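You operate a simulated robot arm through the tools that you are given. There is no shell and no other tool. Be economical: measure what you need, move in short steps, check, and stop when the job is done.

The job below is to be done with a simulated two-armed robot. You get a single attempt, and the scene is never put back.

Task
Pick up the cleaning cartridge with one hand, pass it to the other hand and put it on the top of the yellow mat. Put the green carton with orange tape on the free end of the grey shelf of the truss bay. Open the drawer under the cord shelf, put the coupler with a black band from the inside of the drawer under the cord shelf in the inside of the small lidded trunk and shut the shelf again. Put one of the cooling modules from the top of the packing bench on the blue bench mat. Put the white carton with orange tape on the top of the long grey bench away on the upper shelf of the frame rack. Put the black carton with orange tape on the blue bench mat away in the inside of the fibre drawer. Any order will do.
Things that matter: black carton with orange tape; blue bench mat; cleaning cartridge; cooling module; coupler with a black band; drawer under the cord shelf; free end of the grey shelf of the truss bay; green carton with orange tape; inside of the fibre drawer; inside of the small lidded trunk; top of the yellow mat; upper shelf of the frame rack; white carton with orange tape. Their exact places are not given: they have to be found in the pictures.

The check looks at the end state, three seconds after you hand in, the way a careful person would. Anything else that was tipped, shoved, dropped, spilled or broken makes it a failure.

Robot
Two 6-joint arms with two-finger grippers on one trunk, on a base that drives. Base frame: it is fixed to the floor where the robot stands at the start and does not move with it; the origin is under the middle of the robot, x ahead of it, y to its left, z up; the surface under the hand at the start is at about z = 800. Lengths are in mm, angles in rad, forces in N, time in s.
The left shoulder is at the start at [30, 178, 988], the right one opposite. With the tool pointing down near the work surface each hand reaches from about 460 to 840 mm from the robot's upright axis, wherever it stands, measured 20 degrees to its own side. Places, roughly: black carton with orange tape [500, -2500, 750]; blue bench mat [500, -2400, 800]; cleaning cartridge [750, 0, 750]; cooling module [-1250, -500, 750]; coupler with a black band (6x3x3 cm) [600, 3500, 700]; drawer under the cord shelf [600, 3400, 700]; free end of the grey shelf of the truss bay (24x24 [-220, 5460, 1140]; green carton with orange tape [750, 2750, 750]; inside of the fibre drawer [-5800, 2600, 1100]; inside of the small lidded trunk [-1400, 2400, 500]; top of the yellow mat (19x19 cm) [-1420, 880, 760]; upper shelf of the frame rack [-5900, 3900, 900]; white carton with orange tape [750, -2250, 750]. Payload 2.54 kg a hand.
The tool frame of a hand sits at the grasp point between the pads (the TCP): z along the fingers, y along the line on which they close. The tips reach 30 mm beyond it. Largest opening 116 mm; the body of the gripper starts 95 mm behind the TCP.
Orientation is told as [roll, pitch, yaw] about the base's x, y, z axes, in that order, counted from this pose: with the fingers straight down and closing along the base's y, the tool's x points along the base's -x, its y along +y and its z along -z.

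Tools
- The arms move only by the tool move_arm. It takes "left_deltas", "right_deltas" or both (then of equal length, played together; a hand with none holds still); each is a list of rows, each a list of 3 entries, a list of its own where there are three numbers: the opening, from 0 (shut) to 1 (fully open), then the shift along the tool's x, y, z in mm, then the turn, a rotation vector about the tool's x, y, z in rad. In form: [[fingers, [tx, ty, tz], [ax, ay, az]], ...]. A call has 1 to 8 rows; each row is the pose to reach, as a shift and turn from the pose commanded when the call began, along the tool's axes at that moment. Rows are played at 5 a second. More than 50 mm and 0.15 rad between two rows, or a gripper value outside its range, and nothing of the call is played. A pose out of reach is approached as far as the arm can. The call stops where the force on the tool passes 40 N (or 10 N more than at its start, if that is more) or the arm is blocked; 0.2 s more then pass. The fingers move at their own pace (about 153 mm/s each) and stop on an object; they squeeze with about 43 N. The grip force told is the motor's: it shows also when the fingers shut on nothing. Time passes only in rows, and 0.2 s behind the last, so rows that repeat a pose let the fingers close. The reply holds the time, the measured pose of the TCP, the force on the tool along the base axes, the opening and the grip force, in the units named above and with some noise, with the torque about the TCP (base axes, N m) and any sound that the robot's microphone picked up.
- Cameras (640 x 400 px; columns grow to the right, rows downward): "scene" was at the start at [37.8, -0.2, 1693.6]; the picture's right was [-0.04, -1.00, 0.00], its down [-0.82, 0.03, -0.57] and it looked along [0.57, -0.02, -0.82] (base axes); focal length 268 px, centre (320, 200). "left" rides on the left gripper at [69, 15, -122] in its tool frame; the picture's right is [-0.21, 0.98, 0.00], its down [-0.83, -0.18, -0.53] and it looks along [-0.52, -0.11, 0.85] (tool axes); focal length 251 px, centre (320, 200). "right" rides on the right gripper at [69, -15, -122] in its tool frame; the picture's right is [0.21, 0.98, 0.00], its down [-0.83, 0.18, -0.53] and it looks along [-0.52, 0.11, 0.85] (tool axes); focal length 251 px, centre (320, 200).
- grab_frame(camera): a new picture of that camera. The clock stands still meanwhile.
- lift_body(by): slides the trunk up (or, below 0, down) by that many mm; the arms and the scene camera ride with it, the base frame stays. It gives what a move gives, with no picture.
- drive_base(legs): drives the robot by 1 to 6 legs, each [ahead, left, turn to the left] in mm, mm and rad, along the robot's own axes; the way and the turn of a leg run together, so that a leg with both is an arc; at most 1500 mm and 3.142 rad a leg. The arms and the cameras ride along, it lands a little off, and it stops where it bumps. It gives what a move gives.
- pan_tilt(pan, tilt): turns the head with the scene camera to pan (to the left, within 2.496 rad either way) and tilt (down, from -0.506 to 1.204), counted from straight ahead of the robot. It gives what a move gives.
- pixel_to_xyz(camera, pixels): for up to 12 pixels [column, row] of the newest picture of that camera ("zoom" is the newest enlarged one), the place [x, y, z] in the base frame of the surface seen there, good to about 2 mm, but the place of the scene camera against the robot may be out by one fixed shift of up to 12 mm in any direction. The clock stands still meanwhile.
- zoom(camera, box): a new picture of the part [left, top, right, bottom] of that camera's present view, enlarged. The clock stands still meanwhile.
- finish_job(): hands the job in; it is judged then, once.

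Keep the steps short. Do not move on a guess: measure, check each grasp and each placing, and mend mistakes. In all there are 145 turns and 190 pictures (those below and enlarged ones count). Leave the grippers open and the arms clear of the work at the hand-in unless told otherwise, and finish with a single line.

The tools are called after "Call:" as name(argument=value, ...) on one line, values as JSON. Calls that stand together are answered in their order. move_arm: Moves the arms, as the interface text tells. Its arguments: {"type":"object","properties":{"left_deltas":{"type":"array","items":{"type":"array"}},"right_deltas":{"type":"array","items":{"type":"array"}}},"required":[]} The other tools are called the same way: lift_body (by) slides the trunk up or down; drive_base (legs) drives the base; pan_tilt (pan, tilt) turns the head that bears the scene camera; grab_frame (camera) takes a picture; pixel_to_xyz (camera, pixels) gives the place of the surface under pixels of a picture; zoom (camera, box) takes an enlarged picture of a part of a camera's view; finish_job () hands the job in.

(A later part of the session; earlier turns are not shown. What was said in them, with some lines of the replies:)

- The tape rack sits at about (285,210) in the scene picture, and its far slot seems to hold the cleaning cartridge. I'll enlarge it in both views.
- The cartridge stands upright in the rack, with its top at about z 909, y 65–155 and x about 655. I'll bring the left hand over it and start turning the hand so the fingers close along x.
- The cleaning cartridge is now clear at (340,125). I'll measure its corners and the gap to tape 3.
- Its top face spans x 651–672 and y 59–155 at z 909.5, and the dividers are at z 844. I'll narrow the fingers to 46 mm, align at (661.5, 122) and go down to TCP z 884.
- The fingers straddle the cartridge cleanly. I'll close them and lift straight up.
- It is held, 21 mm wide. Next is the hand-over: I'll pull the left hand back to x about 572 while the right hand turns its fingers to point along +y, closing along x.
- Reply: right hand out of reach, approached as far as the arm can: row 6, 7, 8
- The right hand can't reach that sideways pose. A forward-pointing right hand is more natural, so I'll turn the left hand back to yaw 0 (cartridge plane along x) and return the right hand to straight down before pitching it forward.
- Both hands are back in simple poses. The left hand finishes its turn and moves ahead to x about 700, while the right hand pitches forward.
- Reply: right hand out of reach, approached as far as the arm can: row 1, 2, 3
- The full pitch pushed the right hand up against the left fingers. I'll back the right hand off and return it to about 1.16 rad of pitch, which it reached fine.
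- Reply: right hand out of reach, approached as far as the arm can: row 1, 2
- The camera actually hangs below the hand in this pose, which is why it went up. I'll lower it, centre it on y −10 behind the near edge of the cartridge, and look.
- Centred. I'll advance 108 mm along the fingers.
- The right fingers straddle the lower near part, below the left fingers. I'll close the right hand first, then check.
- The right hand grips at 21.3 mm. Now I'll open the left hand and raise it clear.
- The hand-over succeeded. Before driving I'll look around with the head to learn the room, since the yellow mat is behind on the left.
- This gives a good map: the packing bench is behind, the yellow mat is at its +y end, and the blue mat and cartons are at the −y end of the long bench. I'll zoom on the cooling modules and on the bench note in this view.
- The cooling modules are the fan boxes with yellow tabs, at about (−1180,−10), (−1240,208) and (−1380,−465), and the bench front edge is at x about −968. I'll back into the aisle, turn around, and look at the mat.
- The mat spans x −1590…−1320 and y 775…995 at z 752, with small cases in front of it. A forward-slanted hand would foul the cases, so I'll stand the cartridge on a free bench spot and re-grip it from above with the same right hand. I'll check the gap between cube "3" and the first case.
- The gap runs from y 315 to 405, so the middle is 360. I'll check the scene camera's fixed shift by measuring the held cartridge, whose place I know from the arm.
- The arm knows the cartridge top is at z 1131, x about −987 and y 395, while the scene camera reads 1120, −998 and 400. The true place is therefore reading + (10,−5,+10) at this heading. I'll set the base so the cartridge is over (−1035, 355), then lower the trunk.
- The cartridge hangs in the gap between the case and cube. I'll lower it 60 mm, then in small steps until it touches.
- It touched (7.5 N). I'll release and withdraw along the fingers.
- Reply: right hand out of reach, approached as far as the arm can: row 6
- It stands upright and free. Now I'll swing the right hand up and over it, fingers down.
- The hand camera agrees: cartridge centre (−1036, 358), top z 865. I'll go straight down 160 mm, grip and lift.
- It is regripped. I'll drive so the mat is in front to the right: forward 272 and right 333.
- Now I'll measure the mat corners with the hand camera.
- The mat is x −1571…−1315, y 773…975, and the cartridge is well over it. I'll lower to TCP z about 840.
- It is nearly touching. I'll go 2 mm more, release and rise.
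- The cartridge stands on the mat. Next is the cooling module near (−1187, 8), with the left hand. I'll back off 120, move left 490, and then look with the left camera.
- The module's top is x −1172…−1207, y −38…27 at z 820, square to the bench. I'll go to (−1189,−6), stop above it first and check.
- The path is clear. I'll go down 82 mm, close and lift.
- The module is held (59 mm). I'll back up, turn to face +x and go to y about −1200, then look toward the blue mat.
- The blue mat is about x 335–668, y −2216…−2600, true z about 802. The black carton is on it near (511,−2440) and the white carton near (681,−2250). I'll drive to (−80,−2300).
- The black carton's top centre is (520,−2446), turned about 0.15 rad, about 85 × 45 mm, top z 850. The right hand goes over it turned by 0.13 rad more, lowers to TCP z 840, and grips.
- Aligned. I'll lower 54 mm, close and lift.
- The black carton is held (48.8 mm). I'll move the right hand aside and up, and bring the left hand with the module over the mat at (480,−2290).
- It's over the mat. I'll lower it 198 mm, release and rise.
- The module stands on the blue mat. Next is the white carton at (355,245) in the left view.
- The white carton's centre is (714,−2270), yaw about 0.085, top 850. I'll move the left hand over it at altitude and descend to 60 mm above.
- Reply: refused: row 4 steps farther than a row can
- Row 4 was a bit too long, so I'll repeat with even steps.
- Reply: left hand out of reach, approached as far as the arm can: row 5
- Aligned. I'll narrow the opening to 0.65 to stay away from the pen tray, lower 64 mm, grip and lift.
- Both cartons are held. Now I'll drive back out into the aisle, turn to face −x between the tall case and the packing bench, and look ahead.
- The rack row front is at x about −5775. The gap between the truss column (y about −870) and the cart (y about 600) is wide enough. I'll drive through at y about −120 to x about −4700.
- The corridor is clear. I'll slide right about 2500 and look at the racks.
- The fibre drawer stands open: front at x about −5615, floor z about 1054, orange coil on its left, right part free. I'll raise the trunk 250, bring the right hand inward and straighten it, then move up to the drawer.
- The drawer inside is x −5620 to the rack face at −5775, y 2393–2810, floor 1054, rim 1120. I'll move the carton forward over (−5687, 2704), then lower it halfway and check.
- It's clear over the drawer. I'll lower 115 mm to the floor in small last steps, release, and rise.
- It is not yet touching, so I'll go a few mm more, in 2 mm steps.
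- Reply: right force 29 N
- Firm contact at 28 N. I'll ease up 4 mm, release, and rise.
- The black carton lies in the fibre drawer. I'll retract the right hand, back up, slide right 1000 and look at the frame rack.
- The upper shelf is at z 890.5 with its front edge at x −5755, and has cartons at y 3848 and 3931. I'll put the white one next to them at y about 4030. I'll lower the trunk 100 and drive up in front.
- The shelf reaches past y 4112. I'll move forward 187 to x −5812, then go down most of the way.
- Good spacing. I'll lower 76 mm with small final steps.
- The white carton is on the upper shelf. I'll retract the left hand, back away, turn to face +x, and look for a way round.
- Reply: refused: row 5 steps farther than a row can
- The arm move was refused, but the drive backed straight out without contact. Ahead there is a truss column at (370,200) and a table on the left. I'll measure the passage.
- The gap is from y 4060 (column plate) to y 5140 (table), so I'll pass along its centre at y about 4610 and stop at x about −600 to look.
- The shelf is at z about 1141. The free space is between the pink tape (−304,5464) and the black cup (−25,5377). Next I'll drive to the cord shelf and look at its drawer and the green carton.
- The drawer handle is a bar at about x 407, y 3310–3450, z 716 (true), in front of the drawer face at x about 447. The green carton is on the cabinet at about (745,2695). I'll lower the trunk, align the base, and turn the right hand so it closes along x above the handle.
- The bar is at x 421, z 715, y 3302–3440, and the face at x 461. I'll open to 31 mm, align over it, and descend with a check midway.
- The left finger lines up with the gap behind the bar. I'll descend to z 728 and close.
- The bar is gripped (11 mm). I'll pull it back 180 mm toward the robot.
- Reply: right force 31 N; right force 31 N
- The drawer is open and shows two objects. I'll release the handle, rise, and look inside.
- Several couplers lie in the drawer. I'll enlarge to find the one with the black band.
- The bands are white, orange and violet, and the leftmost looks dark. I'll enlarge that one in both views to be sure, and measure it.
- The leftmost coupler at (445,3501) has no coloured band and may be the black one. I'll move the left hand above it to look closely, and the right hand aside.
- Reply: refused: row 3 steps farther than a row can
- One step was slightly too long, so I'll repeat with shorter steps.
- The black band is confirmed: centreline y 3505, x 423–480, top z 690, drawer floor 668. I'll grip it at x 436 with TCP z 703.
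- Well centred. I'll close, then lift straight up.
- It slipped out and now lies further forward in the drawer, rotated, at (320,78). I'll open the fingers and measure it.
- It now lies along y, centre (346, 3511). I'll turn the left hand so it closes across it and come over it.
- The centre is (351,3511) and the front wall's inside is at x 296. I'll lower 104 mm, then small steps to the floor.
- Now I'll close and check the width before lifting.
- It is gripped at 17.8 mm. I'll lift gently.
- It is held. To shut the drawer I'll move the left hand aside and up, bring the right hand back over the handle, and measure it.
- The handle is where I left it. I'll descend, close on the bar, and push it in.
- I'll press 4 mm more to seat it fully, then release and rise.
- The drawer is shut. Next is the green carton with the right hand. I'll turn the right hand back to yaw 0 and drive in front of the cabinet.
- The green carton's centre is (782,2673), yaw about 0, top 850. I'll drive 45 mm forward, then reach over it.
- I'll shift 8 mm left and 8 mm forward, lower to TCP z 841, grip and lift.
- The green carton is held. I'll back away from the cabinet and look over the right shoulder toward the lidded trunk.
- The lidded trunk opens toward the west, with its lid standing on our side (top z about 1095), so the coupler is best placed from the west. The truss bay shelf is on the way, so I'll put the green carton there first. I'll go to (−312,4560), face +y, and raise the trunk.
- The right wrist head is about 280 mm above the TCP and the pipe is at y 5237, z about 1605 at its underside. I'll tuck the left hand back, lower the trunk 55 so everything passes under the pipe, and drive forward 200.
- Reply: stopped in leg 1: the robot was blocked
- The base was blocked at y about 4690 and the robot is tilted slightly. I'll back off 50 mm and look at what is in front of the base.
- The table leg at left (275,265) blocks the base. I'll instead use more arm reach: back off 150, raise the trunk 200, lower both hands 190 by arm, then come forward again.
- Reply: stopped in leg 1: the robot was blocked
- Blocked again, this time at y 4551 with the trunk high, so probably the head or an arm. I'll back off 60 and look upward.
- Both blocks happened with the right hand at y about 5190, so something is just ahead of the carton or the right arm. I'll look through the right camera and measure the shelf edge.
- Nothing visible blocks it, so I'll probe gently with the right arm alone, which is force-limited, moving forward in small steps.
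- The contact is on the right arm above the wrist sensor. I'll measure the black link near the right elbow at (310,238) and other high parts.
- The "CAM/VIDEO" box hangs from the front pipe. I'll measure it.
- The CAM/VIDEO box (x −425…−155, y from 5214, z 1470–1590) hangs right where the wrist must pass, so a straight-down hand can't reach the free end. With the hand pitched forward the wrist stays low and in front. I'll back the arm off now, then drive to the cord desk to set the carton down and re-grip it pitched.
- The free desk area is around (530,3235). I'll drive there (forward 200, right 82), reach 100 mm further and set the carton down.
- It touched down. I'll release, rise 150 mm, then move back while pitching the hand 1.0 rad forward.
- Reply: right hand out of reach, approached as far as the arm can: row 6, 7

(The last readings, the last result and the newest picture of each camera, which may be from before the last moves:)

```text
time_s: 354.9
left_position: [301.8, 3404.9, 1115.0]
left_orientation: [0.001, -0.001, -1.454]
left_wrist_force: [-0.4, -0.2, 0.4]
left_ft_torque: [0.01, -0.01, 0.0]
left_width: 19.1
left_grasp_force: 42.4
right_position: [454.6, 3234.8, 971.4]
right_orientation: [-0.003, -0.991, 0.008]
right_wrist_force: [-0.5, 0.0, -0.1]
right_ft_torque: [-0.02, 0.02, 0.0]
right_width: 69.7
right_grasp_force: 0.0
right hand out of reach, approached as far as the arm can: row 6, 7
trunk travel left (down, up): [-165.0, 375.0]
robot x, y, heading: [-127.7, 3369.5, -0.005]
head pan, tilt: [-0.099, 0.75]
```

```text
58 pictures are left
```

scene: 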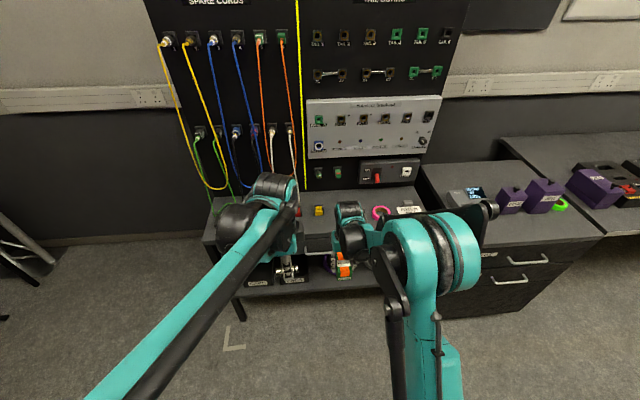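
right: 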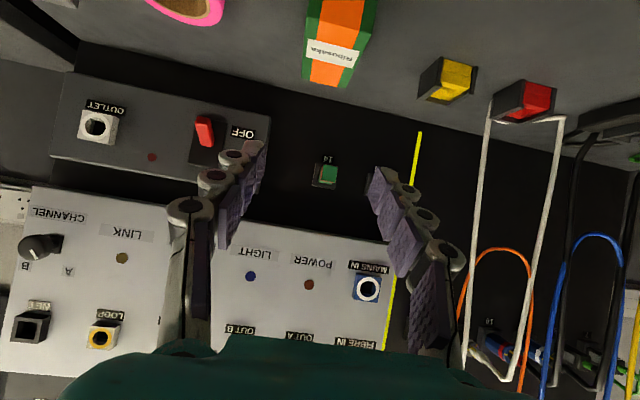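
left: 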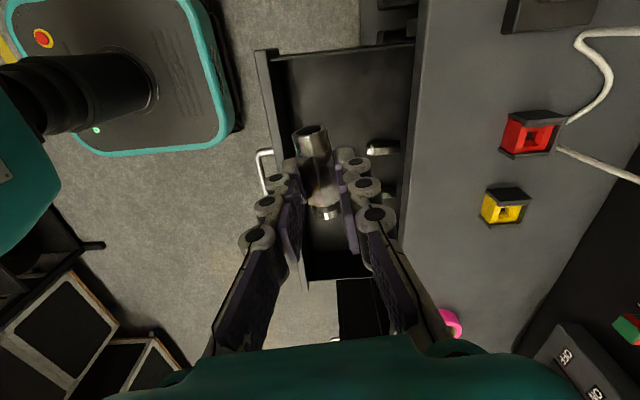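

The hand was too close and high for that pitch. I'll back the base 80 mm and lower the trunk 150, so the TCP is level with the shoulder as in the pose that worked.

Call:
drive_base(legs=[[-80, 0, 0.005]])

Call:
lift_body(by=-120)

Call:
grab_frame(camera="right")

```text
time_s: 355.9
left_position: [218.7, 3406.4, 1114.9]
left_orientation: [0.005, 0.001, -1.447]
left_wrist_force: [-0.1, -0.1, -0.3]
left_ft_torque: [0.0, -0.04, 0.01]
left_width: 18.9
left_grasp_force: 42.7
right_position: [374.4, 3234.7, 971.9]
right_orientation: [-0.001, -0.989, 0.013]
right_wrist_force: [-1.2, -0.9, -0.2]
right_ft_torque: [0.0, 0.03, -0.03]
right_width: 69.7
right_grasp_force: 0.1
trunk travel left (down, up): [-165.0, 375.0]
robot x, y, heading: [-204.4, 3372.2, 0.004]
head pan, tilt: [-0.099, 0.75]
```

```text
time_s: 357.4
left_position: [219.8, 3407.0, 994.9]
left_orientation: [0.0, 0.0, -1.451]
left_wrist_force: [0.4, 0.5, -0.8]
left_ft_torque: [-0.01, 0.01, 0.02]
left_width: 19.2
left_grasp_force: 43.3
right_position: [374.5, 3237.7, 851.8]
right_orientation: [0.0, -0.988, 0.014]
right_wrist_force: [0.5, 0.3, -0.3]
right_ft_torque: [0.03, -0.02, 0.02]
right_width: 69.7
right_grasp_force: 0.0
trunk travel left (down, up): [-45.0, 495.0]
robot x, y, heading: [-206.9, 3373.7, -0.0]
head pan, tilt: [-0.099, 0.75]
```

```text
57 pictures are left
```

right: 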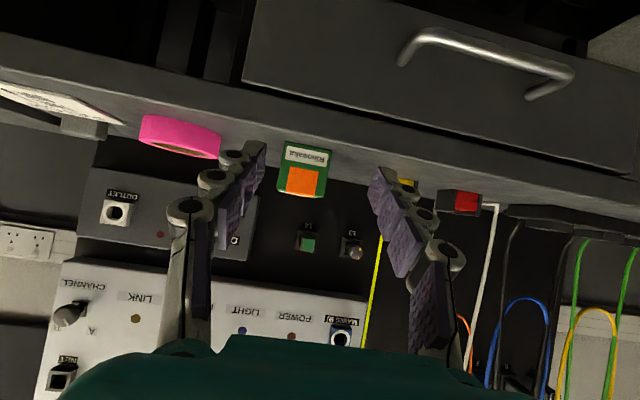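

Call:
pixel_to_xyz(camera="right", pixels=[[282, 150], [325, 158], [283, 190], [318, 194], [303, 172], [300, 197], [170, 150], [215, 150], [400, 185], [300, 140]])

```text
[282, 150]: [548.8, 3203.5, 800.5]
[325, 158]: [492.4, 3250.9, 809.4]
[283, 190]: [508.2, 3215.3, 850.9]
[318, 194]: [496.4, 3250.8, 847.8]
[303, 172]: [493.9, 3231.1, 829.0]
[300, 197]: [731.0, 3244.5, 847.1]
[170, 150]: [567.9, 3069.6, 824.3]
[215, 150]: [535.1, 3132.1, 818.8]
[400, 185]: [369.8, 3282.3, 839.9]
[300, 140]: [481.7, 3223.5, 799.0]
```

The carton front is at x 494, centre y 3231, z 800–850. I'll advance to TCP (530,3231,834).

Call:
move_arm(right_deltas=[[0.65, [-10, -9, 10], [0, 0, 0]], [0.65, [-25, -9, 50], [0, 0, 0]], [0.65, [-45, -9, 90], [0, 0, 0]], [0.65, [-60, -9, 120], [0, 0, 0]], [0.65, [-71, -9, 140], [0, 0, 0]]])

Call:
grab_frame(camera="right")

```text
time_s: 358.6
left_position: [220.2, 3406.8, 995.1]
left_orientation: [0.003, 0.0, -1.45]
left_wrist_force: [0.0, 0.3, -0.6]
left_ft_torque: [0.01, 0.01, 0.0]
left_width: 18.8
left_grasp_force: 42.6
right_position: [531.9, 3229.4, 834.6]
right_orientation: [-0.001, -0.987, 0.015]
right_wrist_force: [-0.2, 0.3, 0.0]
right_ft_torque: [0.0, 0.02, 0.01]
right_width: 75.2
right_grasp_force: 0.1
trunk travel left (down, up): [-45.0, 495.0]
robot x, y, heading: [-209.4, 3371.7, 0.004]
head pan, tilt: [-0.099, 0.75]
```

```text
56 pictures are left
```

right: 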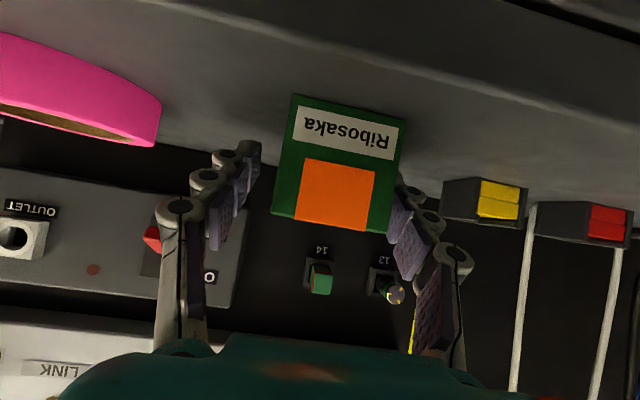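

The carton sits between the fingers. I'll close and lift.

Call:
move_arm(right_deltas=[[0.45, [0, 2, 0], [0, 0, 0]], [0, [0, 2, 0], [0, 0, 0]], [0, [0, 2, 0], [0, 0, 0]], [0, [-15, 2, -8], [0, 0, 0]], [0, [-50, 2, -28], [0, 0, 0]], [0, [-85, 2, -48], [0, 0, 0]]])

Call:
grab_frame(camera="right")

```text
time_s: 360.0
left_position: [220.4, 3405.1, 995.5]
left_orientation: [0.001, -0.001, -1.45]
left_wrist_force: [0.0, 0.0, 0.0]
left_ft_torque: [0.0, -0.02, 0.0]
left_width: 18.8
left_grasp_force: 42.7
right_position: [535.5, 3232.9, 930.9]
right_orientation: [-0.003, -0.987, 0.015]
right_wrist_force: [1.0, -0.8, -2.0]
right_ft_torque: [0.0, 0.02, 0.04]
right_width: 49.1
right_grasp_force: 43.2
trunk travel left (down, up): [-45.0, 495.0]
robot x, y, heading: [-205.2, 3366.7, 0.001]
head pan, tilt: [-0.099, 0.75]
```

```text
55 pictures are left
```

right: 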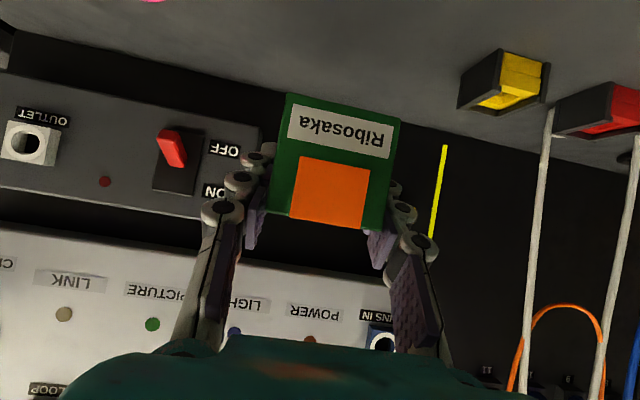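

It is held level, with its bottom 35 mm below the TCP. I'll raise the trunk 273, drive to (−307,4400), face +y and look.

Call:
drive_base(legs=[[-102, 0, 0], [0, 1030, 0]])

Call:
lift_body(by=275)

Call:
drive_base(legs=[[0, 0, 1.571]])

Call:
grab_frame(camera="right")

```text
time_s: 366.1
left_position: [106.0, 4450.2, 995.7]
left_orientation: [0.003, 0.0, -1.428]
left_wrist_force: [-0.2, -0.2, 0.0]
left_ft_torque: [0.01, -0.03, -0.03]
left_width: 18.9
left_grasp_force: 42.9
right_position: [424.1, 4281.7, 930.7]
right_orientation: [-0.004, -0.988, 0.033]
right_wrist_force: [-0.3, -0.3, -1.2]
right_ft_torque: [0.0, 0.0, -0.02]
right_width: 49.0
right_grasp_force: 43.5
trunk travel left (down, up): [-45.0, 495.0]
robot x, y, heading: [-322.8, 4406.5, 0.02]
head pan, tilt: [-0.099, 0.75]
```

```text
time_s: 368.9
left_position: [105.4, 4450.5, 1270.3]
left_orientation: [0.0, 0.001, -1.429]
left_wrist_force: [-0.9, 0.1, 0.2]
left_ft_torque: [-0.01, -0.01, -0.03]
left_width: 19.2
left_grasp_force: 43.1
right_position: [425.8, 4283.2, 1206.3]
right_orientation: [-0.004, -0.987, 0.032]
right_wrist_force: [-0.1, 0.3, -1.5]
right_ft_torque: [0.03, 0.02, 0.03]
right_width: 48.7
right_grasp_force: 42.9
trunk travel left (down, up): [-320.0, 220.0]
robot x, y, heading: [-319.4, 4401.1, 0.015]
head pan, tilt: [-0.099, 0.75]
```

```text
time_s: 373.1
left_position: [-355.8, 4833.8, 1269.9]
left_orientation: [0.002, 0.001, 0.114]
left_wrist_force: [0.9, -0.1, -0.7]
left_ft_torque: [-0.03, -0.01, -0.01]
left_width: 18.9
left_grasp_force: 43.0
right_position: [-179.7, 5148.4, 1205.6]
right_orientation: [-0.005, -0.988, 1.579]
right_wrist_force: [0.3, 0.4, -1.8]
right_ft_torque: [0.01, 0.02, 0.03]
right_width: 48.7
right_grasp_force: 43.2
trunk travel left (down, up): [-320.0, 220.0]
robot x, y, heading: [-320.6, 4404.2, 1.57]
head pan, tilt: [-0.099, 0.75]
```

```text
54 pictures are left
```

right: 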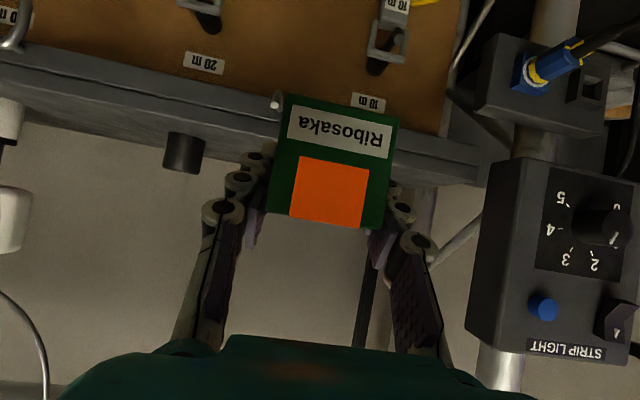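

The path looks clear: the carton is above shelf level and the strip-light box is well to the side. I'll drive forward 245 mm.

Call:
drive_base(legs=[[130, 0, 0], [115, 0, 0]])

Call:
grab_frame(camera="right")

Call:
pan_tilt(pan=-0.15, tilt=0.65)

Call:
grab_frame(camera="scene")

```text
time_s: 375.2
left_position: [-357.6, 5080.0, 1270.0]
left_orientation: [0.003, 0.0, 0.116]
left_wrist_force: [-0.2, 0.1, -0.4]
left_ft_torque: [-0.02, -0.01, 0.04]
left_width: 19.0
left_grasp_force: 42.9
right_position: [-180.4, 5394.5, 1205.4]
right_orientation: [-0.002, -0.989, 1.584]
right_wrist_force: [0.6, 0.8, -1.2]
right_ft_torque: [0.0, 0.0, 0.04]
right_width: 49.0
right_grasp_force: 42.9
trunk travel left (down, up): [-320.0, 220.0]
robot x, y, heading: [-321.4, 4655.6, 1.571]
head pan, tilt: [-0.099, 0.75]
```

```text
53 pictures are left
```

right: 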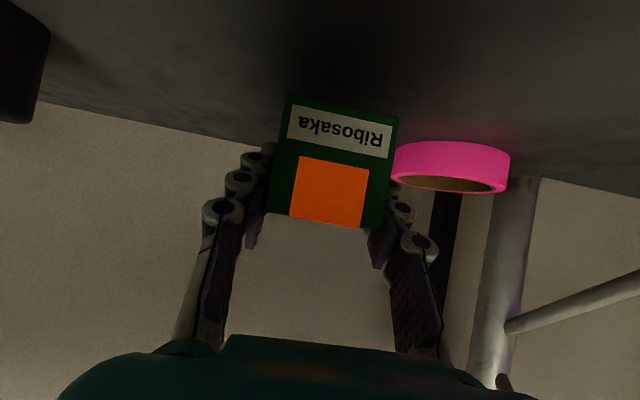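

```text
time_s: 375.9
left_position: [-356.7, 5079.7, 1269.0]
left_orientation: [0.002, 0.0, 0.118]
left_wrist_force: [0.6, 0.3, -0.2]
left_ft_torque: [-0.03, -0.01, 0.02]
left_width: 18.9
left_grasp_force: 43.1
right_position: [-180.6, 5395.6, 1206.5]
right_orientation: [-0.003, -0.989, 1.58]
right_wrist_force: [0.5, 0.2, -1.7]
right_ft_torque: [-0.05, 0.01, -0.04]
right_width: 48.7
right_grasp_force: 42.5
trunk travel left (down, up): [-320.0, 220.0]
robot x, y, heading: [-325.2, 4652.0, 1.567]
head pan, tilt: [-0.15, 0.649]
```

```text
52 pictures are left
```

scene: 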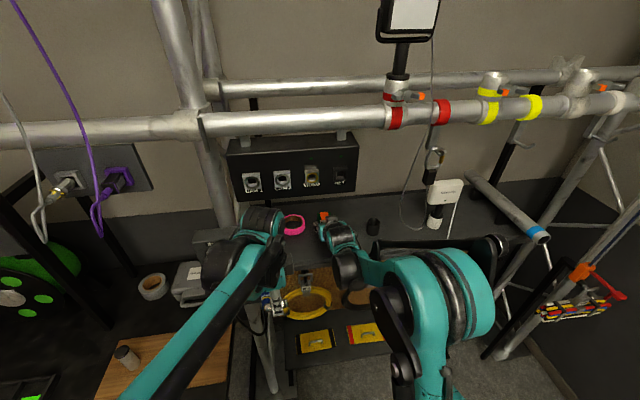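

No contact this time. I'll move 30 mm further in, then lower about 22 mm onto the shelf in small steps.

Call:
move_arm(right_deltas=[[0, [-8, 0, 12.5], [0, 0, 0]], [0, [-16.5, 0, 25], [0, 0, 0]], [0, [-6.5, 0, 31.6], [0, 0, 0]], [0, [-1.5, 0, 34.9], [0, 0, 0]], [0, [1, 0, 36.5], [0, 0, 0]], [0, [2.5, 0, 37.5], [0, 0, 0]]])

```text
time_s: 377.3
left_position: [-356.7, 5078.4, 1270.3]
left_orientation: [0.004, -0.001, 0.115]
left_wrist_force: [0.2, 1.0, -0.6]
left_ft_torque: [-0.03, 0.01, 0.01]
left_width: 19.2
left_grasp_force: 43.4
right_position: [-180.8, 5425.4, 1184.0]
right_orientation: [-0.002, -0.994, 1.581]
right_wrist_force: [1.5, 10.9, 27.4]
right_ft_torque: [-0.07, 0.33, -0.09]
right_width: 49.3
right_grasp_force: 42.7
trunk travel left (down, up): [-320.0, 220.0]
robot x, y, heading: [-318.7, 4649.9, 1.566]
head pan, tilt: [-0.15, 0.649]
```

It touched down. I'll ease up 1.5 mm, open, and withdraw along the fingers.

Call:
move_arm(right_deltas=[[0, [-1.3, 0, -0.8], [0, 0, 0]], [0.55, [-1.3, 0, -0.8], [0, 0, 0]], [0.55, [-1.3, 0, -0.8], [0, 0, 0]], [0.55, [-1.3, 0, -30], [0, 0, 0]], [0.55, [-1.3, 0, -65], [0, 0, 0]], [0.55, [-1.3, 0, -100], [0, 0, 0]]])

Call:
drive_base(legs=[[-200, 0, 0]])

Call:
grab_frame(camera="right")

Call:
zoom(camera="scene", box=[220, 130, 440, 320])

```text
time_s: 378.7
left_position: [-356.3, 5077.6, 1270.6]
left_orientation: [0.003, -0.001, 0.117]
left_wrist_force: [0.4, -1.0, 0.4]
left_ft_torque: [0.04, -0.01, 0.0]
left_width: 18.9
left_grasp_force: 42.4
right_position: [-181.2, 5341.2, 1238.6]
right_orientation: [-0.002, -0.989, 1.58]
right_wrist_force: [-0.1, -0.2, 0.3]
right_ft_torque: [-0.01, 0.01, 0.03]
right_width: 63.9
right_grasp_force: 0.1
trunk travel left (down, up): [-320.0, 220.0]
robot x, y, heading: [-319.8, 4652.8, 1.571]
head pan, tilt: [-0.15, 0.649]
```

```text
time_s: 380.3
left_position: [-355.8, 4882.1, 1270.2]
left_orientation: [0.003, 0.001, 0.115]
left_wrist_force: [0.5, 0.1, 0.6]
left_ft_torque: [0.04, -0.03, -0.01]
left_width: 19.2
left_grasp_force: 43.1
right_position: [-180.3, 5146.4, 1237.9]
right_orientation: [-0.003, -0.988, 1.579]
right_wrist_force: [-0.2, 0.2, -1.0]
right_ft_torque: [-0.03, -0.02, -0.01]
right_width: 64.1
right_grasp_force: 0.0
trunk travel left (down, up): [-320.0, 220.0]
robot x, y, heading: [-321.6, 4451.7, 1.574]
head pan, tilt: [-0.15, 0.649]
```

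```text
51 pictures are left
```

right: 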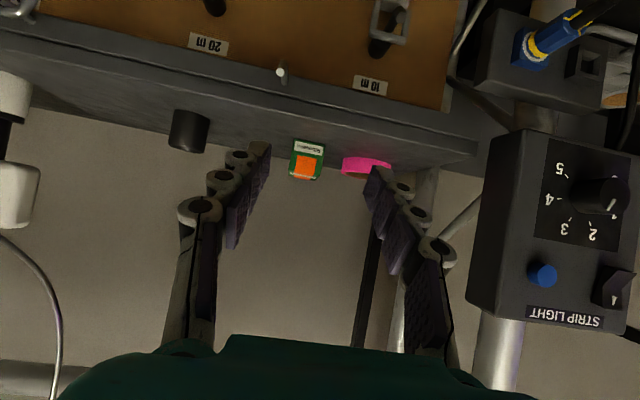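

```text
2.11 times, centred on (330, 225) of scene
```

zoom: 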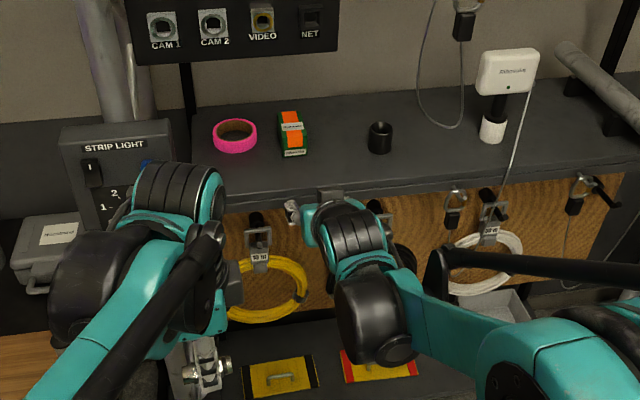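

The green carton stands on the free part of the grey shelf, clear of the tape and cup. The coupler is last. I'll return the right hand to a neutral pose, then drive west at y about 4450 and look south.

Call:
move_arm(right_deltas=[[0.5, [6, 0, -33], [0, 0.141, 0]], [0.5, [12, 0, -65], [0, 0.282, 0]], [0.5, [18, 0, -98], [0, 0.423, 0]], [0.5, [25, 0, -131], [0, 0.564, 0]], [0.5, [31, 0, -163], [0, 0.705, 0]], [0.5, [37, 0, -196], [0, 0.846, 0]], [0.5, [43, 0, -229], [0, 0.988, 0]]])

Call:
drive_base(legs=[[0, 1000, 0], [0, 900, 0], [0, 0, -1.574]])

Call:
pan_tilt(pan=-1.3, tilt=0.55)

Call:
grab_frame(camera="scene")

```text
time_s: 381.9
left_position: [-356.2, 4882.1, 1270.6]
left_orientation: [0.003, 0.0, 0.116]
left_wrist_force: [-0.1, -0.9, -0.5]
left_ft_torque: [-0.02, -0.03, 0.0]
left_width: 18.8
left_grasp_force: 42.8
right_position: [-180.1, 4929.6, 1327.7]
right_orientation: [-0.002, 0.002, 1.579]
right_wrist_force: [0.4, -0.2, -0.5]
right_ft_torque: [0.01, -0.02, -0.02]
right_width: 58.3
right_grasp_force: 0.1
trunk travel left (down, up): [-320.0, 220.0]
robot x, y, heading: [-327.1, 4451.4, 1.569]
head pan, tilt: [-0.15, 0.649]
```

```text
time_s: 395.3
left_position: [-1816.4, 4486.3, 1268.9]
left_orientation: [0.002, 0.0, -1.459]
left_wrist_force: [-0.9, 0.2, -0.5]
left_ft_torque: [0.02, -0.03, -0.02]
left_width: 19.0
left_grasp_force: 42.8
right_position: [-1768.1, 4310.2, 1327.2]
right_orientation: [-0.003, -0.001, 0.001]
right_wrist_force: [0.4, 0.0, -0.1]
right_ft_torque: [-0.02, 0.02, 0.03]
right_width: 57.8
right_grasp_force: 0.1
trunk travel left (down, up): [-320.0, 220.0]
robot x, y, heading: [-2243.9, 4451.2, -0.01]
head pan, tilt: [-0.15, 0.649]
```

```text
time_s: 396.7
left_position: [-1817.1, 4487.0, 1270.1]
left_orientation: [0.003, 0.001, -1.459]
left_wrist_force: [1.0, 0.1, -0.7]
left_ft_torque: [-0.01, 0.01, -0.02]
left_width: 19.3
left_grasp_force: 42.6
right_position: [-1767.5, 4309.5, 1328.7]
right_orientation: [-0.002, 0.0, 0.002]
right_wrist_force: [0.0, 0.4, 0.4]
right_ft_torque: [-0.03, 0.01, 0.01]
right_width: 58.0
right_grasp_force: 0.1
trunk travel left (down, up): [-320.0, 220.0]
robot x, y, heading: [-2245.3, 4459.0, -0.012]
head pan, tilt: [-1.3, 0.55]
```

```text
49 pictures are left
```

scene: 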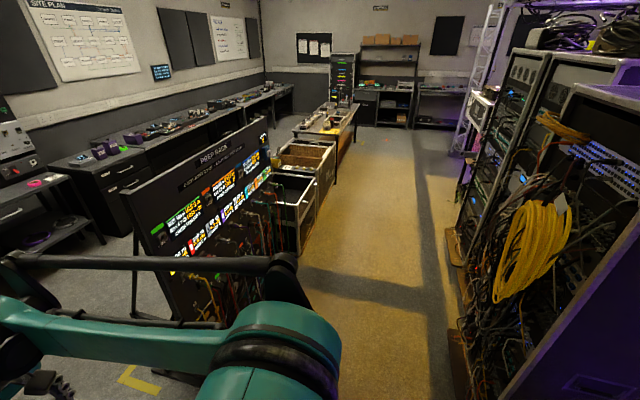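

A clear corridor runs south between the spool panel and the racks. I'll measure its edges.

Call:
pixel_to_xyz(camera="scene", pixels=[[290, 240], [300, 250], [270, 120], [465, 390], [450, 300], [445, 245], [310, 210], [280, 215], [400, 300], [500, 280], [515, 250]])

```text
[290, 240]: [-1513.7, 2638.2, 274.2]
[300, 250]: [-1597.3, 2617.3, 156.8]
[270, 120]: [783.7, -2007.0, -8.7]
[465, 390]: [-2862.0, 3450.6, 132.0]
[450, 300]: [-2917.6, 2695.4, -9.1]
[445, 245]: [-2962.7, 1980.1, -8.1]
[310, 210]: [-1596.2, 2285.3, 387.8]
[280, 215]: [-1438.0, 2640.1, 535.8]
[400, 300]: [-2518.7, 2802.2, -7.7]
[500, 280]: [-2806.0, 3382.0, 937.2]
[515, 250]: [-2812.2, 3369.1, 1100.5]
```

The corridor is x −1600…−2800. I'll slide right 2115 to y about 2340 and look into the trunk.

Call:
drive_base(legs=[[0, -1060, 0.01], [0, -1055, 0]])

Call:
pan_tilt(pan=0.0, tilt=0.85)

Call:
grab_frame(camera="scene")

```text
time_s: 407.2
left_position: [-1824.6, 2373.8, 1269.8]
left_orientation: [0.003, 0.0, -1.448]
left_wrist_force: [-0.9, 0.0, 0.3]
left_ft_torque: [-0.01, 0.03, -0.01]
left_width: 19.0
left_grasp_force: 42.5
right_position: [-1773.4, 2198.2, 1327.9]
right_orientation: [-0.001, 0.0, 0.015]
right_wrist_force: [0.3, -0.2, -0.7]
right_ft_torque: [0.01, 0.01, -0.01]
right_width: 58.0
right_grasp_force: 0.0
trunk travel left (down, up): [-320.0, 220.0]
robot x, y, heading: [-2254.0, 2333.3, 0.003]
head pan, tilt: [-1.3, 0.55]
```

```text
time_s: 408.7
left_position: [-1824.8, 2374.2, 1269.5]
left_orientation: [0.002, 0.001, -1.447]
left_wrist_force: [0.6, 0.3, 0.5]
left_ft_torque: [0.02, 0.01, 0.01]
left_width: 19.2
left_grasp_force: 43.0
right_position: [-1774.9, 2198.8, 1329.2]
right_orientation: [-0.001, -0.001, 0.014]
right_wrist_force: [-0.7, -0.4, 0.1]
right_ft_torque: [-0.03, 0.01, 0.02]
right_width: 58.0
right_grasp_force: 0.0
trunk travel left (down, up): [-320.0, 220.0]
robot x, y, heading: [-2253.4, 2338.3, 0.006]
head pan, tilt: [0.0, 0.85]
```

```text
48 pictures are left
```

scene: 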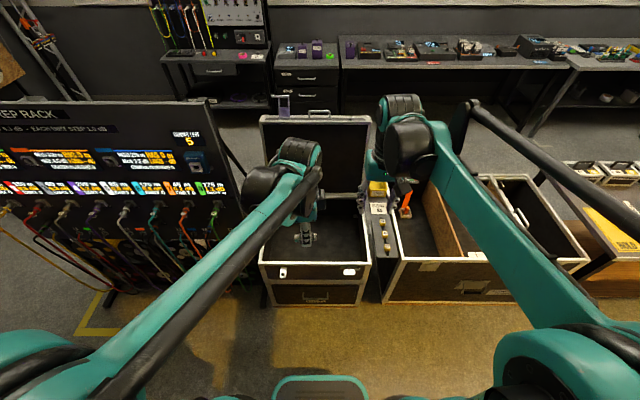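

Call:
zoom(camera="scene", box=[240, 130, 420, 310])

Call:
pixel_to_xyz(camera="scene", pixels=[[340, 240], [345, 215], [285, 245], [320, 255], [265, 262], [365, 262], [345, 195], [300, 215], [360, 230], [345, 150], [316, 286], [355, 195]])

```text
2.22 times, centred on (330, 220) of scene
```

zoom: 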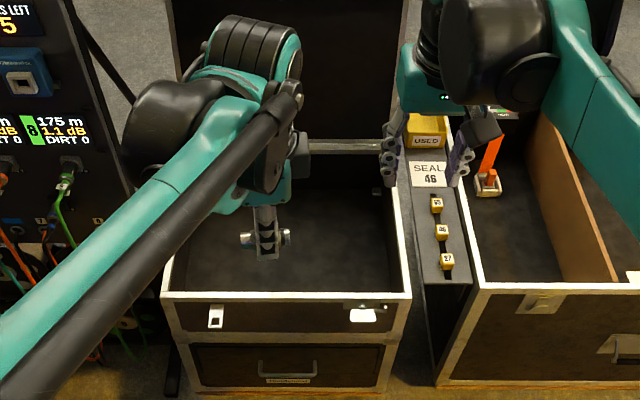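

```text
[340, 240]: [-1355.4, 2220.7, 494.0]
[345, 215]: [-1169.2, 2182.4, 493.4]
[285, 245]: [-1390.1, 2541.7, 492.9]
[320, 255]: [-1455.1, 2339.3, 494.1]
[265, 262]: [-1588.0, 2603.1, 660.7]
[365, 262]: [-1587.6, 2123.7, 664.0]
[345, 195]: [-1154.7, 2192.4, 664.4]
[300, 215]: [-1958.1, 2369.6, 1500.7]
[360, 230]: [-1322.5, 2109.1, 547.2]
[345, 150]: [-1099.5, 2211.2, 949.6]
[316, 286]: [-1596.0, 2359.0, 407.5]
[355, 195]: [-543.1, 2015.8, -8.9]
```

Inside the trunk the floor is at z about 504 and the rim at 672. I'll drive forward 185, lower the trunk fully, and move the left hand over (−1430,2372).

Call:
drive_base(legs=[[185, 0, 0]])

Call:
lift_body(by=-310)

Call:
move_arm(left_deltas=[[0, [-5, 40, 0], [0, 0, 0]], [0, [-10, 80, 0], [0, 0, 0]], [0, [-15, 120, 0], [0, 0, 0]], [0, [-20, 160, 0], [0, 0, 0]], [0, [-26, 208, 0], [0, 0, 0]], [0, [-26, 208, 48], [0, 0, 0]], [0, [-26, 208, 96], [0, 0, 0]], [0, [-26, 208, 140], [0, 0, 0]]])

Call:
grab_frame(camera="left")

Call:
grab_frame(camera="scene")

```text
time_s: 410.2
left_position: [-1642.3, 2376.0, 1270.4]
left_orientation: [0.002, -0.001, -1.448]
left_wrist_force: [0.6, 0.3, -0.2]
left_ft_torque: [0.01, 0.02, 0.02]
left_width: 19.0
left_grasp_force: 42.8
right_position: [-1591.8, 2199.2, 1328.7]
right_orientation: [-0.002, 0.0, 0.014]
right_wrist_force: [-0.5, -0.6, -0.3]
right_ft_torque: [0.0, 0.02, 0.03]
right_width: 58.0
right_grasp_force: 0.1
trunk travel left (down, up): [-320.0, 220.0]
robot x, y, heading: [-2073.1, 2336.8, 0.009]
head pan, tilt: [0.0, 0.85]
```

```text
time_s: 413.3
left_position: [-1643.0, 2374.4, 959.7]
left_orientation: [0.001, -0.001, -1.448]
left_wrist_force: [-0.4, -0.1, 0.1]
left_ft_torque: [0.02, -0.01, -0.02]
left_width: 18.9
left_grasp_force: 43.1
right_position: [-1592.9, 2199.6, 1018.6]
right_orientation: [-0.001, -0.001, 0.015]
right_wrist_force: [0.0, -0.8, 0.3]
right_ft_torque: [0.02, 0.01, -0.03]
right_width: 57.9
right_grasp_force: 0.1
trunk travel left (down, up): [-10.0, 530.0]
robot x, y, heading: [-2071.9, 2336.1, 0.008]
head pan, tilt: [0.0, 0.85]
```

```text
time_s: 415.1
left_position: [-1435.0, 2373.8, 821.4]
left_orientation: [0.0, -0.001, -1.448]
left_wrist_force: [0.8, -0.4, -0.4]
left_ft_torque: [0.03, -0.04, 0.03]
left_width: 18.9
left_grasp_force: 42.4
right_position: [-1593.0, 2199.8, 1018.3]
right_orientation: [-0.001, 0.001, 0.014]
right_wrist_force: [0.4, 0.0, -0.4]
right_ft_torque: [0.01, 0.02, -0.02]
right_width: 58.0
right_grasp_force: 0.1
trunk travel left (down, up): [-10.0, 530.0]
robot x, y, heading: [-2070.3, 2336.7, 0.006]
head pan, tilt: [0.0, 0.85]
```

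```text
46 pictures are left
```

left: 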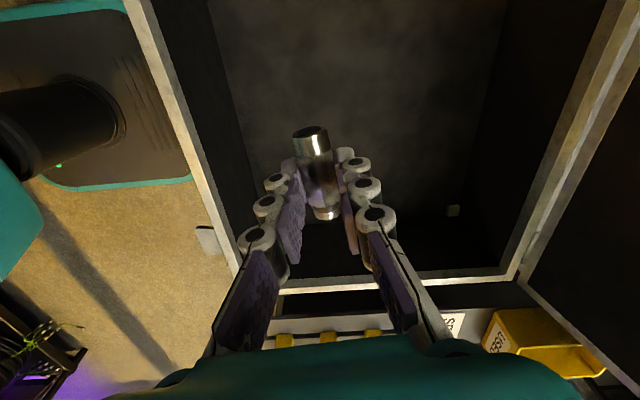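

```text
45 pictures are left
```

scene: 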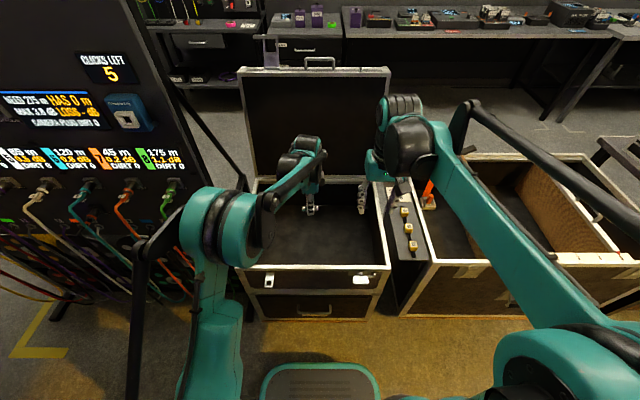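

I'll check the clearance between the left elbow link at (145,240) and the panel cables, and the trunk floor height.

Call:
pixel_to_xyz(camera="scene", pixels=[[148, 240], [138, 300], [200, 200], [170, 205], [130, 225], [60, 215], [195, 240], [180, 150]])

Call:
pixel_to_xyz(camera="left", pixels=[[320, 90], [270, 60], [430, 120], [230, 150], [200, 200]])

```text
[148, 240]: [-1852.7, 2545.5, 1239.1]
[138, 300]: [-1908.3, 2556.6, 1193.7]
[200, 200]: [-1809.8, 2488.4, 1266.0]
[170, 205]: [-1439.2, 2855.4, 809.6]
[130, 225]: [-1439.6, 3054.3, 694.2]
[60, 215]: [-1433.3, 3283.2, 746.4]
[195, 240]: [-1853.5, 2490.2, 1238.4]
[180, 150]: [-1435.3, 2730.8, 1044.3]
```

```text
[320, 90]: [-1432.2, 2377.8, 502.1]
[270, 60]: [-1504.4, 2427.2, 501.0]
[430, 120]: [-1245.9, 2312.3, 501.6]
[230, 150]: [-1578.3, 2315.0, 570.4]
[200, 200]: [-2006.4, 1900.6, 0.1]
```

All clear. The floor is at z 501.5, so I'll lower to TCP about 537 in steps.

Call:
move_arm(left_deltas=[[0, [0, 0, 48], [0, 0, 0]], [0, [0, 0, 96], [0, 0, 0]], [0, [0, 0, 144], [0, 0, 0]], [0, [0, 0, 192], [0, 0, 0]], [0, [0, 0, 240], [0, 0, 0]], [0, [0, 0, 270], [0, 0, 0]], [0, [0, 0, 280], [0, 0, 0]], [0, [0, 0, 284], [0, 0, 0]]])

Call:
grab_frame(camera="left")

```text
time_s: 416.9
left_position: [-1434.3, 2375.7, 535.9]
left_orientation: [0.003, 0.001, -1.446]
left_wrist_force: [-0.2, 0.4, 0.4]
left_ft_torque: [-0.03, 0.0, -0.03]
left_width: 19.0
left_grasp_force: 42.9
right_position: [-1592.2, 2200.0, 1018.3]
right_orientation: [-0.002, 0.001, 0.014]
right_wrist_force: [-0.9, -0.7, -0.6]
right_ft_torque: [0.0, -0.02, -0.03]
right_width: 57.6
right_grasp_force: 0.0
trunk travel left (down, up): [-10.0, 530.0]
robot x, y, heading: [-2070.3, 2337.5, 0.007]
head pan, tilt: [0.0, 0.85]
```

```text
44 pictures are left
```

left: 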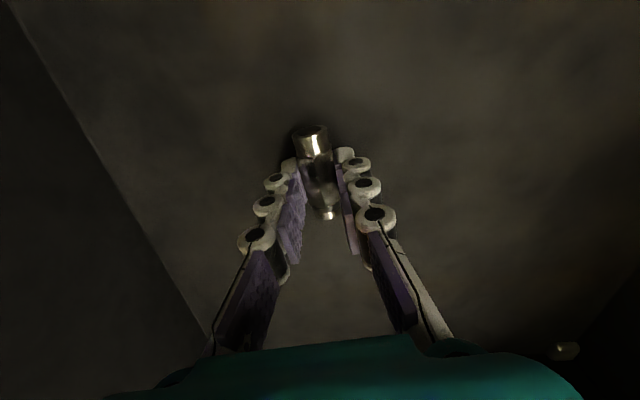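

It's at floor level. I'll go 2 mm lower, open gently, then rise.

Call:
move_arm(left_deltas=[[0, [0, 0, 2], [0, 0, 0]], [0.3, [0, 0, 2], [0, 0, 0]], [0.45, [0, 0, 2], [0, 0, 0]], [0.45, [0, 0, -40], [0, 0, 0]], [0.45, [0, 0, -88], [0, 0, 0]], [0.45, [0, 0, -136], [0, 0, 0]], [0.45, [0, 0, -184], [0, 0, 0]], [0.45, [0, 0, -232], [0, 0, 0]]])

Call:
move_arm(left_deltas=[[0.45, [0, 0, -48], [0, 0, 0]], [0.45, [5, -40, -75], [0, 0, 0]], [0.45, [10, -80, -100], [0, 0, 0]], [0.45, [15, -120, -125], [0, 0, 0]], [0.45, [20, -160, -150], [0, 0, 0]]])

Call:
grab_frame(camera="left")

Call:
zoom(camera="scene", box=[230, 50, 430, 320])

```text
time_s: 418.7
left_position: [-1435.3, 2375.9, 767.9]
left_orientation: [0.003, 0.0, -1.446]
left_wrist_force: [-0.4, -0.7, -0.6]
left_ft_torque: [0.01, 0.0, 0.0]
left_width: 52.1
left_grasp_force: 0.1
right_position: [-1594.1, 2200.0, 1018.1]
right_orientation: [-0.001, -0.001, 0.015]
right_wrist_force: [-0.3, -0.3, 0.5]
right_ft_torque: [0.0, -0.03, -0.01]
right_width: 58.0
right_grasp_force: 0.1
trunk travel left (down, up): [-10.0, 530.0]
robot x, y, heading: [-2072.7, 2340.0, 0.007]
head pan, tilt: [0.0, 0.85]
```

```text
time_s: 419.9
left_position: [-1596.3, 2376.6, 919.0]
left_orientation: [0.003, -0.001, -1.446]
left_wrist_force: [-0.5, -0.3, -0.1]
left_ft_torque: [-0.02, -0.01, -0.03]
left_width: 52.1
left_grasp_force: 0.1
right_position: [-1594.5, 2198.7, 1019.2]
right_orientation: [-0.002, -0.001, 0.014]
right_wrist_force: [-0.8, -0.7, 0.1]
right_ft_torque: [-0.04, -0.01, 0.0]
right_width: 57.7
right_grasp_force: 0.1
trunk travel left (down, up): [-10.0, 530.0]
robot x, y, heading: [-2071.9, 2336.0, 0.002]
head pan, tilt: [0.0, 0.85]
```

```text
43 pictures are left
```

left: 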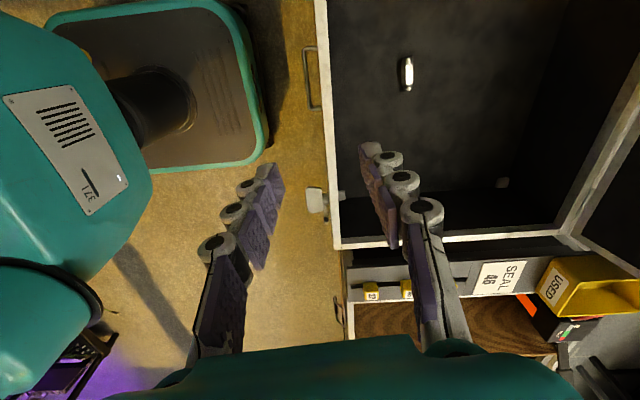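

```text
1.48 times, centred on (330, 185) of scene
```

zoom: 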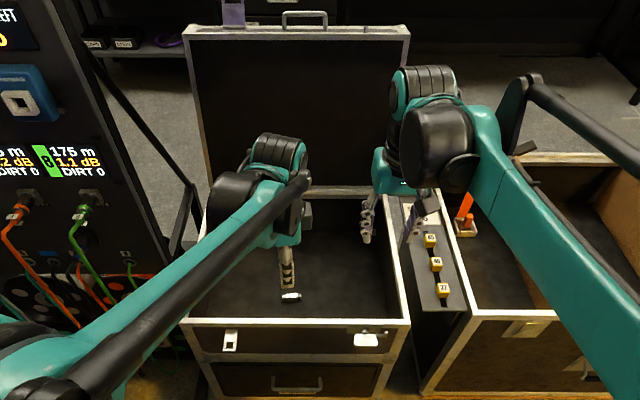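

The coupler lies on the trunk floor. I'll back away, open the grippers, and take a last look at the yellow mat.

Call:
drive_base(legs=[[-250, 0, 0]])

Call:
move_arm(left_deltas=[[1, [0, 0, -20], [0, 0, 0]], [1, [0, 0, -40], [0, 0, 0]], [1, [0, 0, -60], [0, 0, 0]]], right_deltas=[[1, [0, 0, 0], [0, 0, 0]], [1, [0, 0, 0], [0, 0, 0]], [1, [0, 0, 0], [0, 0, 0]]])

Call:
pan_tilt(pan=-1.2, tilt=0.55)

Call:
grab_frame(camera="scene")

Call:
pan_tilt(pan=0.2, tilt=0.5)

Call:
grab_frame(camera="scene")

```text
time_s: 421.7
left_position: [-1841.7, 2372.9, 920.0]
left_orientation: [0.005, -0.001, -1.452]
left_wrist_force: [0.1, -0.6, -0.8]
left_ft_torque: [-0.01, -0.01, 0.02]
left_width: 52.1
left_grasp_force: 0.1
right_position: [-1840.3, 2196.0, 1018.3]
right_orientation: [-0.001, -0.002, 0.009]
right_wrist_force: [0.1, 0.4, 0.9]
right_ft_torque: [0.01, 0.01, 0.0]
right_width: 58.2
right_grasp_force: 0.1
trunk travel left (down, up): [-10.0, 530.0]
robot x, y, heading: [-2316.6, 2335.3, 0.001]
head pan, tilt: [0.0, 0.85]
```

```text
time_s: 422.5
left_position: [-1840.0, 2371.2, 979.9]
left_orientation: [0.001, -0.002, -1.452]
left_wrist_force: [0.7, -0.4, -0.7]
left_ft_torque: [-0.01, -0.02, 0.02]
left_width: 115.9
left_grasp_force: 0.0
right_position: [-1838.8, 2196.5, 1018.8]
right_orientation: [-0.003, 0.0, 0.007]
right_wrist_force: [-0.7, 0.6, -0.5]
right_ft_torque: [0.0, 0.0, -0.02]
right_width: 115.9
right_grasp_force: 0.1
trunk travel left (down, up): [-10.0, 530.0]
robot x, y, heading: [-2317.4, 2332.6, -0.003]
head pan, tilt: [0.0, 0.85]
```

```text
time_s: 423.9
left_position: [-1840.1, 2371.9, 979.5]
left_orientation: [0.002, 0.0, -1.451]
left_wrist_force: [0.1, -1.3, 0.3]
left_ft_torque: [-0.02, 0.0, -0.01]
left_width: 116.0
left_grasp_force: 0.1
right_position: [-1839.4, 2196.7, 1018.3]
right_orientation: [-0.004, 0.001, 0.008]
right_wrist_force: [-0.5, -0.1, 1.1]
right_ft_torque: [-0.03, 0.02, -0.01]
right_width: 115.8
right_grasp_force: 0.0
trunk travel left (down, up): [-10.0, 530.0]
robot x, y, heading: [-2320.0, 2343.3, 0.003]
head pan, tilt: [-1.201, 0.55]
```

```text
41 pictures are left
```

scene: 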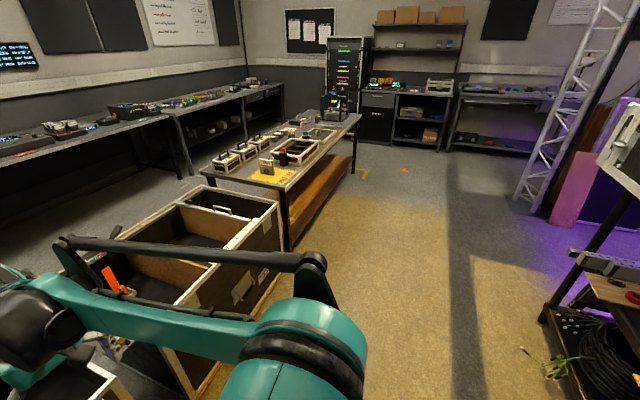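

```text
time_s: 425.4
left_position: [-1840.1, 2373.0, 979.1]
left_orientation: [0.001, -0.001, -1.451]
left_wrist_force: [0.3, -0.8, 0.2]
left_ft_torque: [0.0, 0.01, 0.0]
left_width: 116.2
left_grasp_force: 0.0
right_position: [-1839.0, 2197.2, 1017.8]
right_orientation: [-0.003, 0.001, 0.008]
right_wrist_force: [-0.3, 0.1, 0.6]
right_ft_torque: [0.0, 0.0, 0.03]
right_width: 116.0
right_grasp_force: 0.0
trunk travel left (down, up): [-10.0, 530.0]
robot x, y, heading: [-2318.3, 2335.4, -0.004]
head pan, tilt: [0.201, 0.499]
```

```text
40 pictures are left
```

scene: 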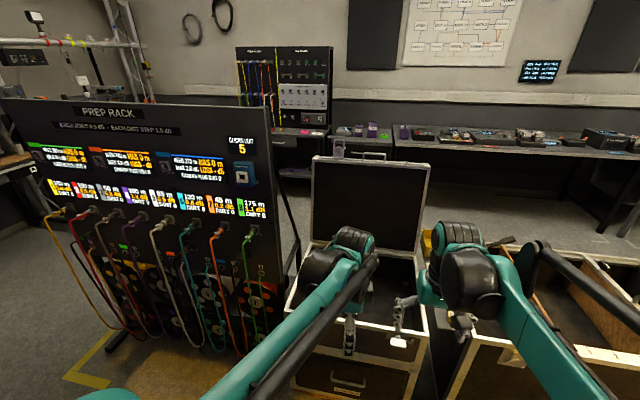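

The cartridge still stands on the yellow mat, the drawer is shut, the trunk and lid are undisturbed, and both hands are open and clear. Handing in.

Call:
finish_job()

```text
The job is handed in.
```

All six placements are done and the drawer under the cord shelf is shut again; on the way, the robot bumped into the truss bay three times, and I saw nothing moved.
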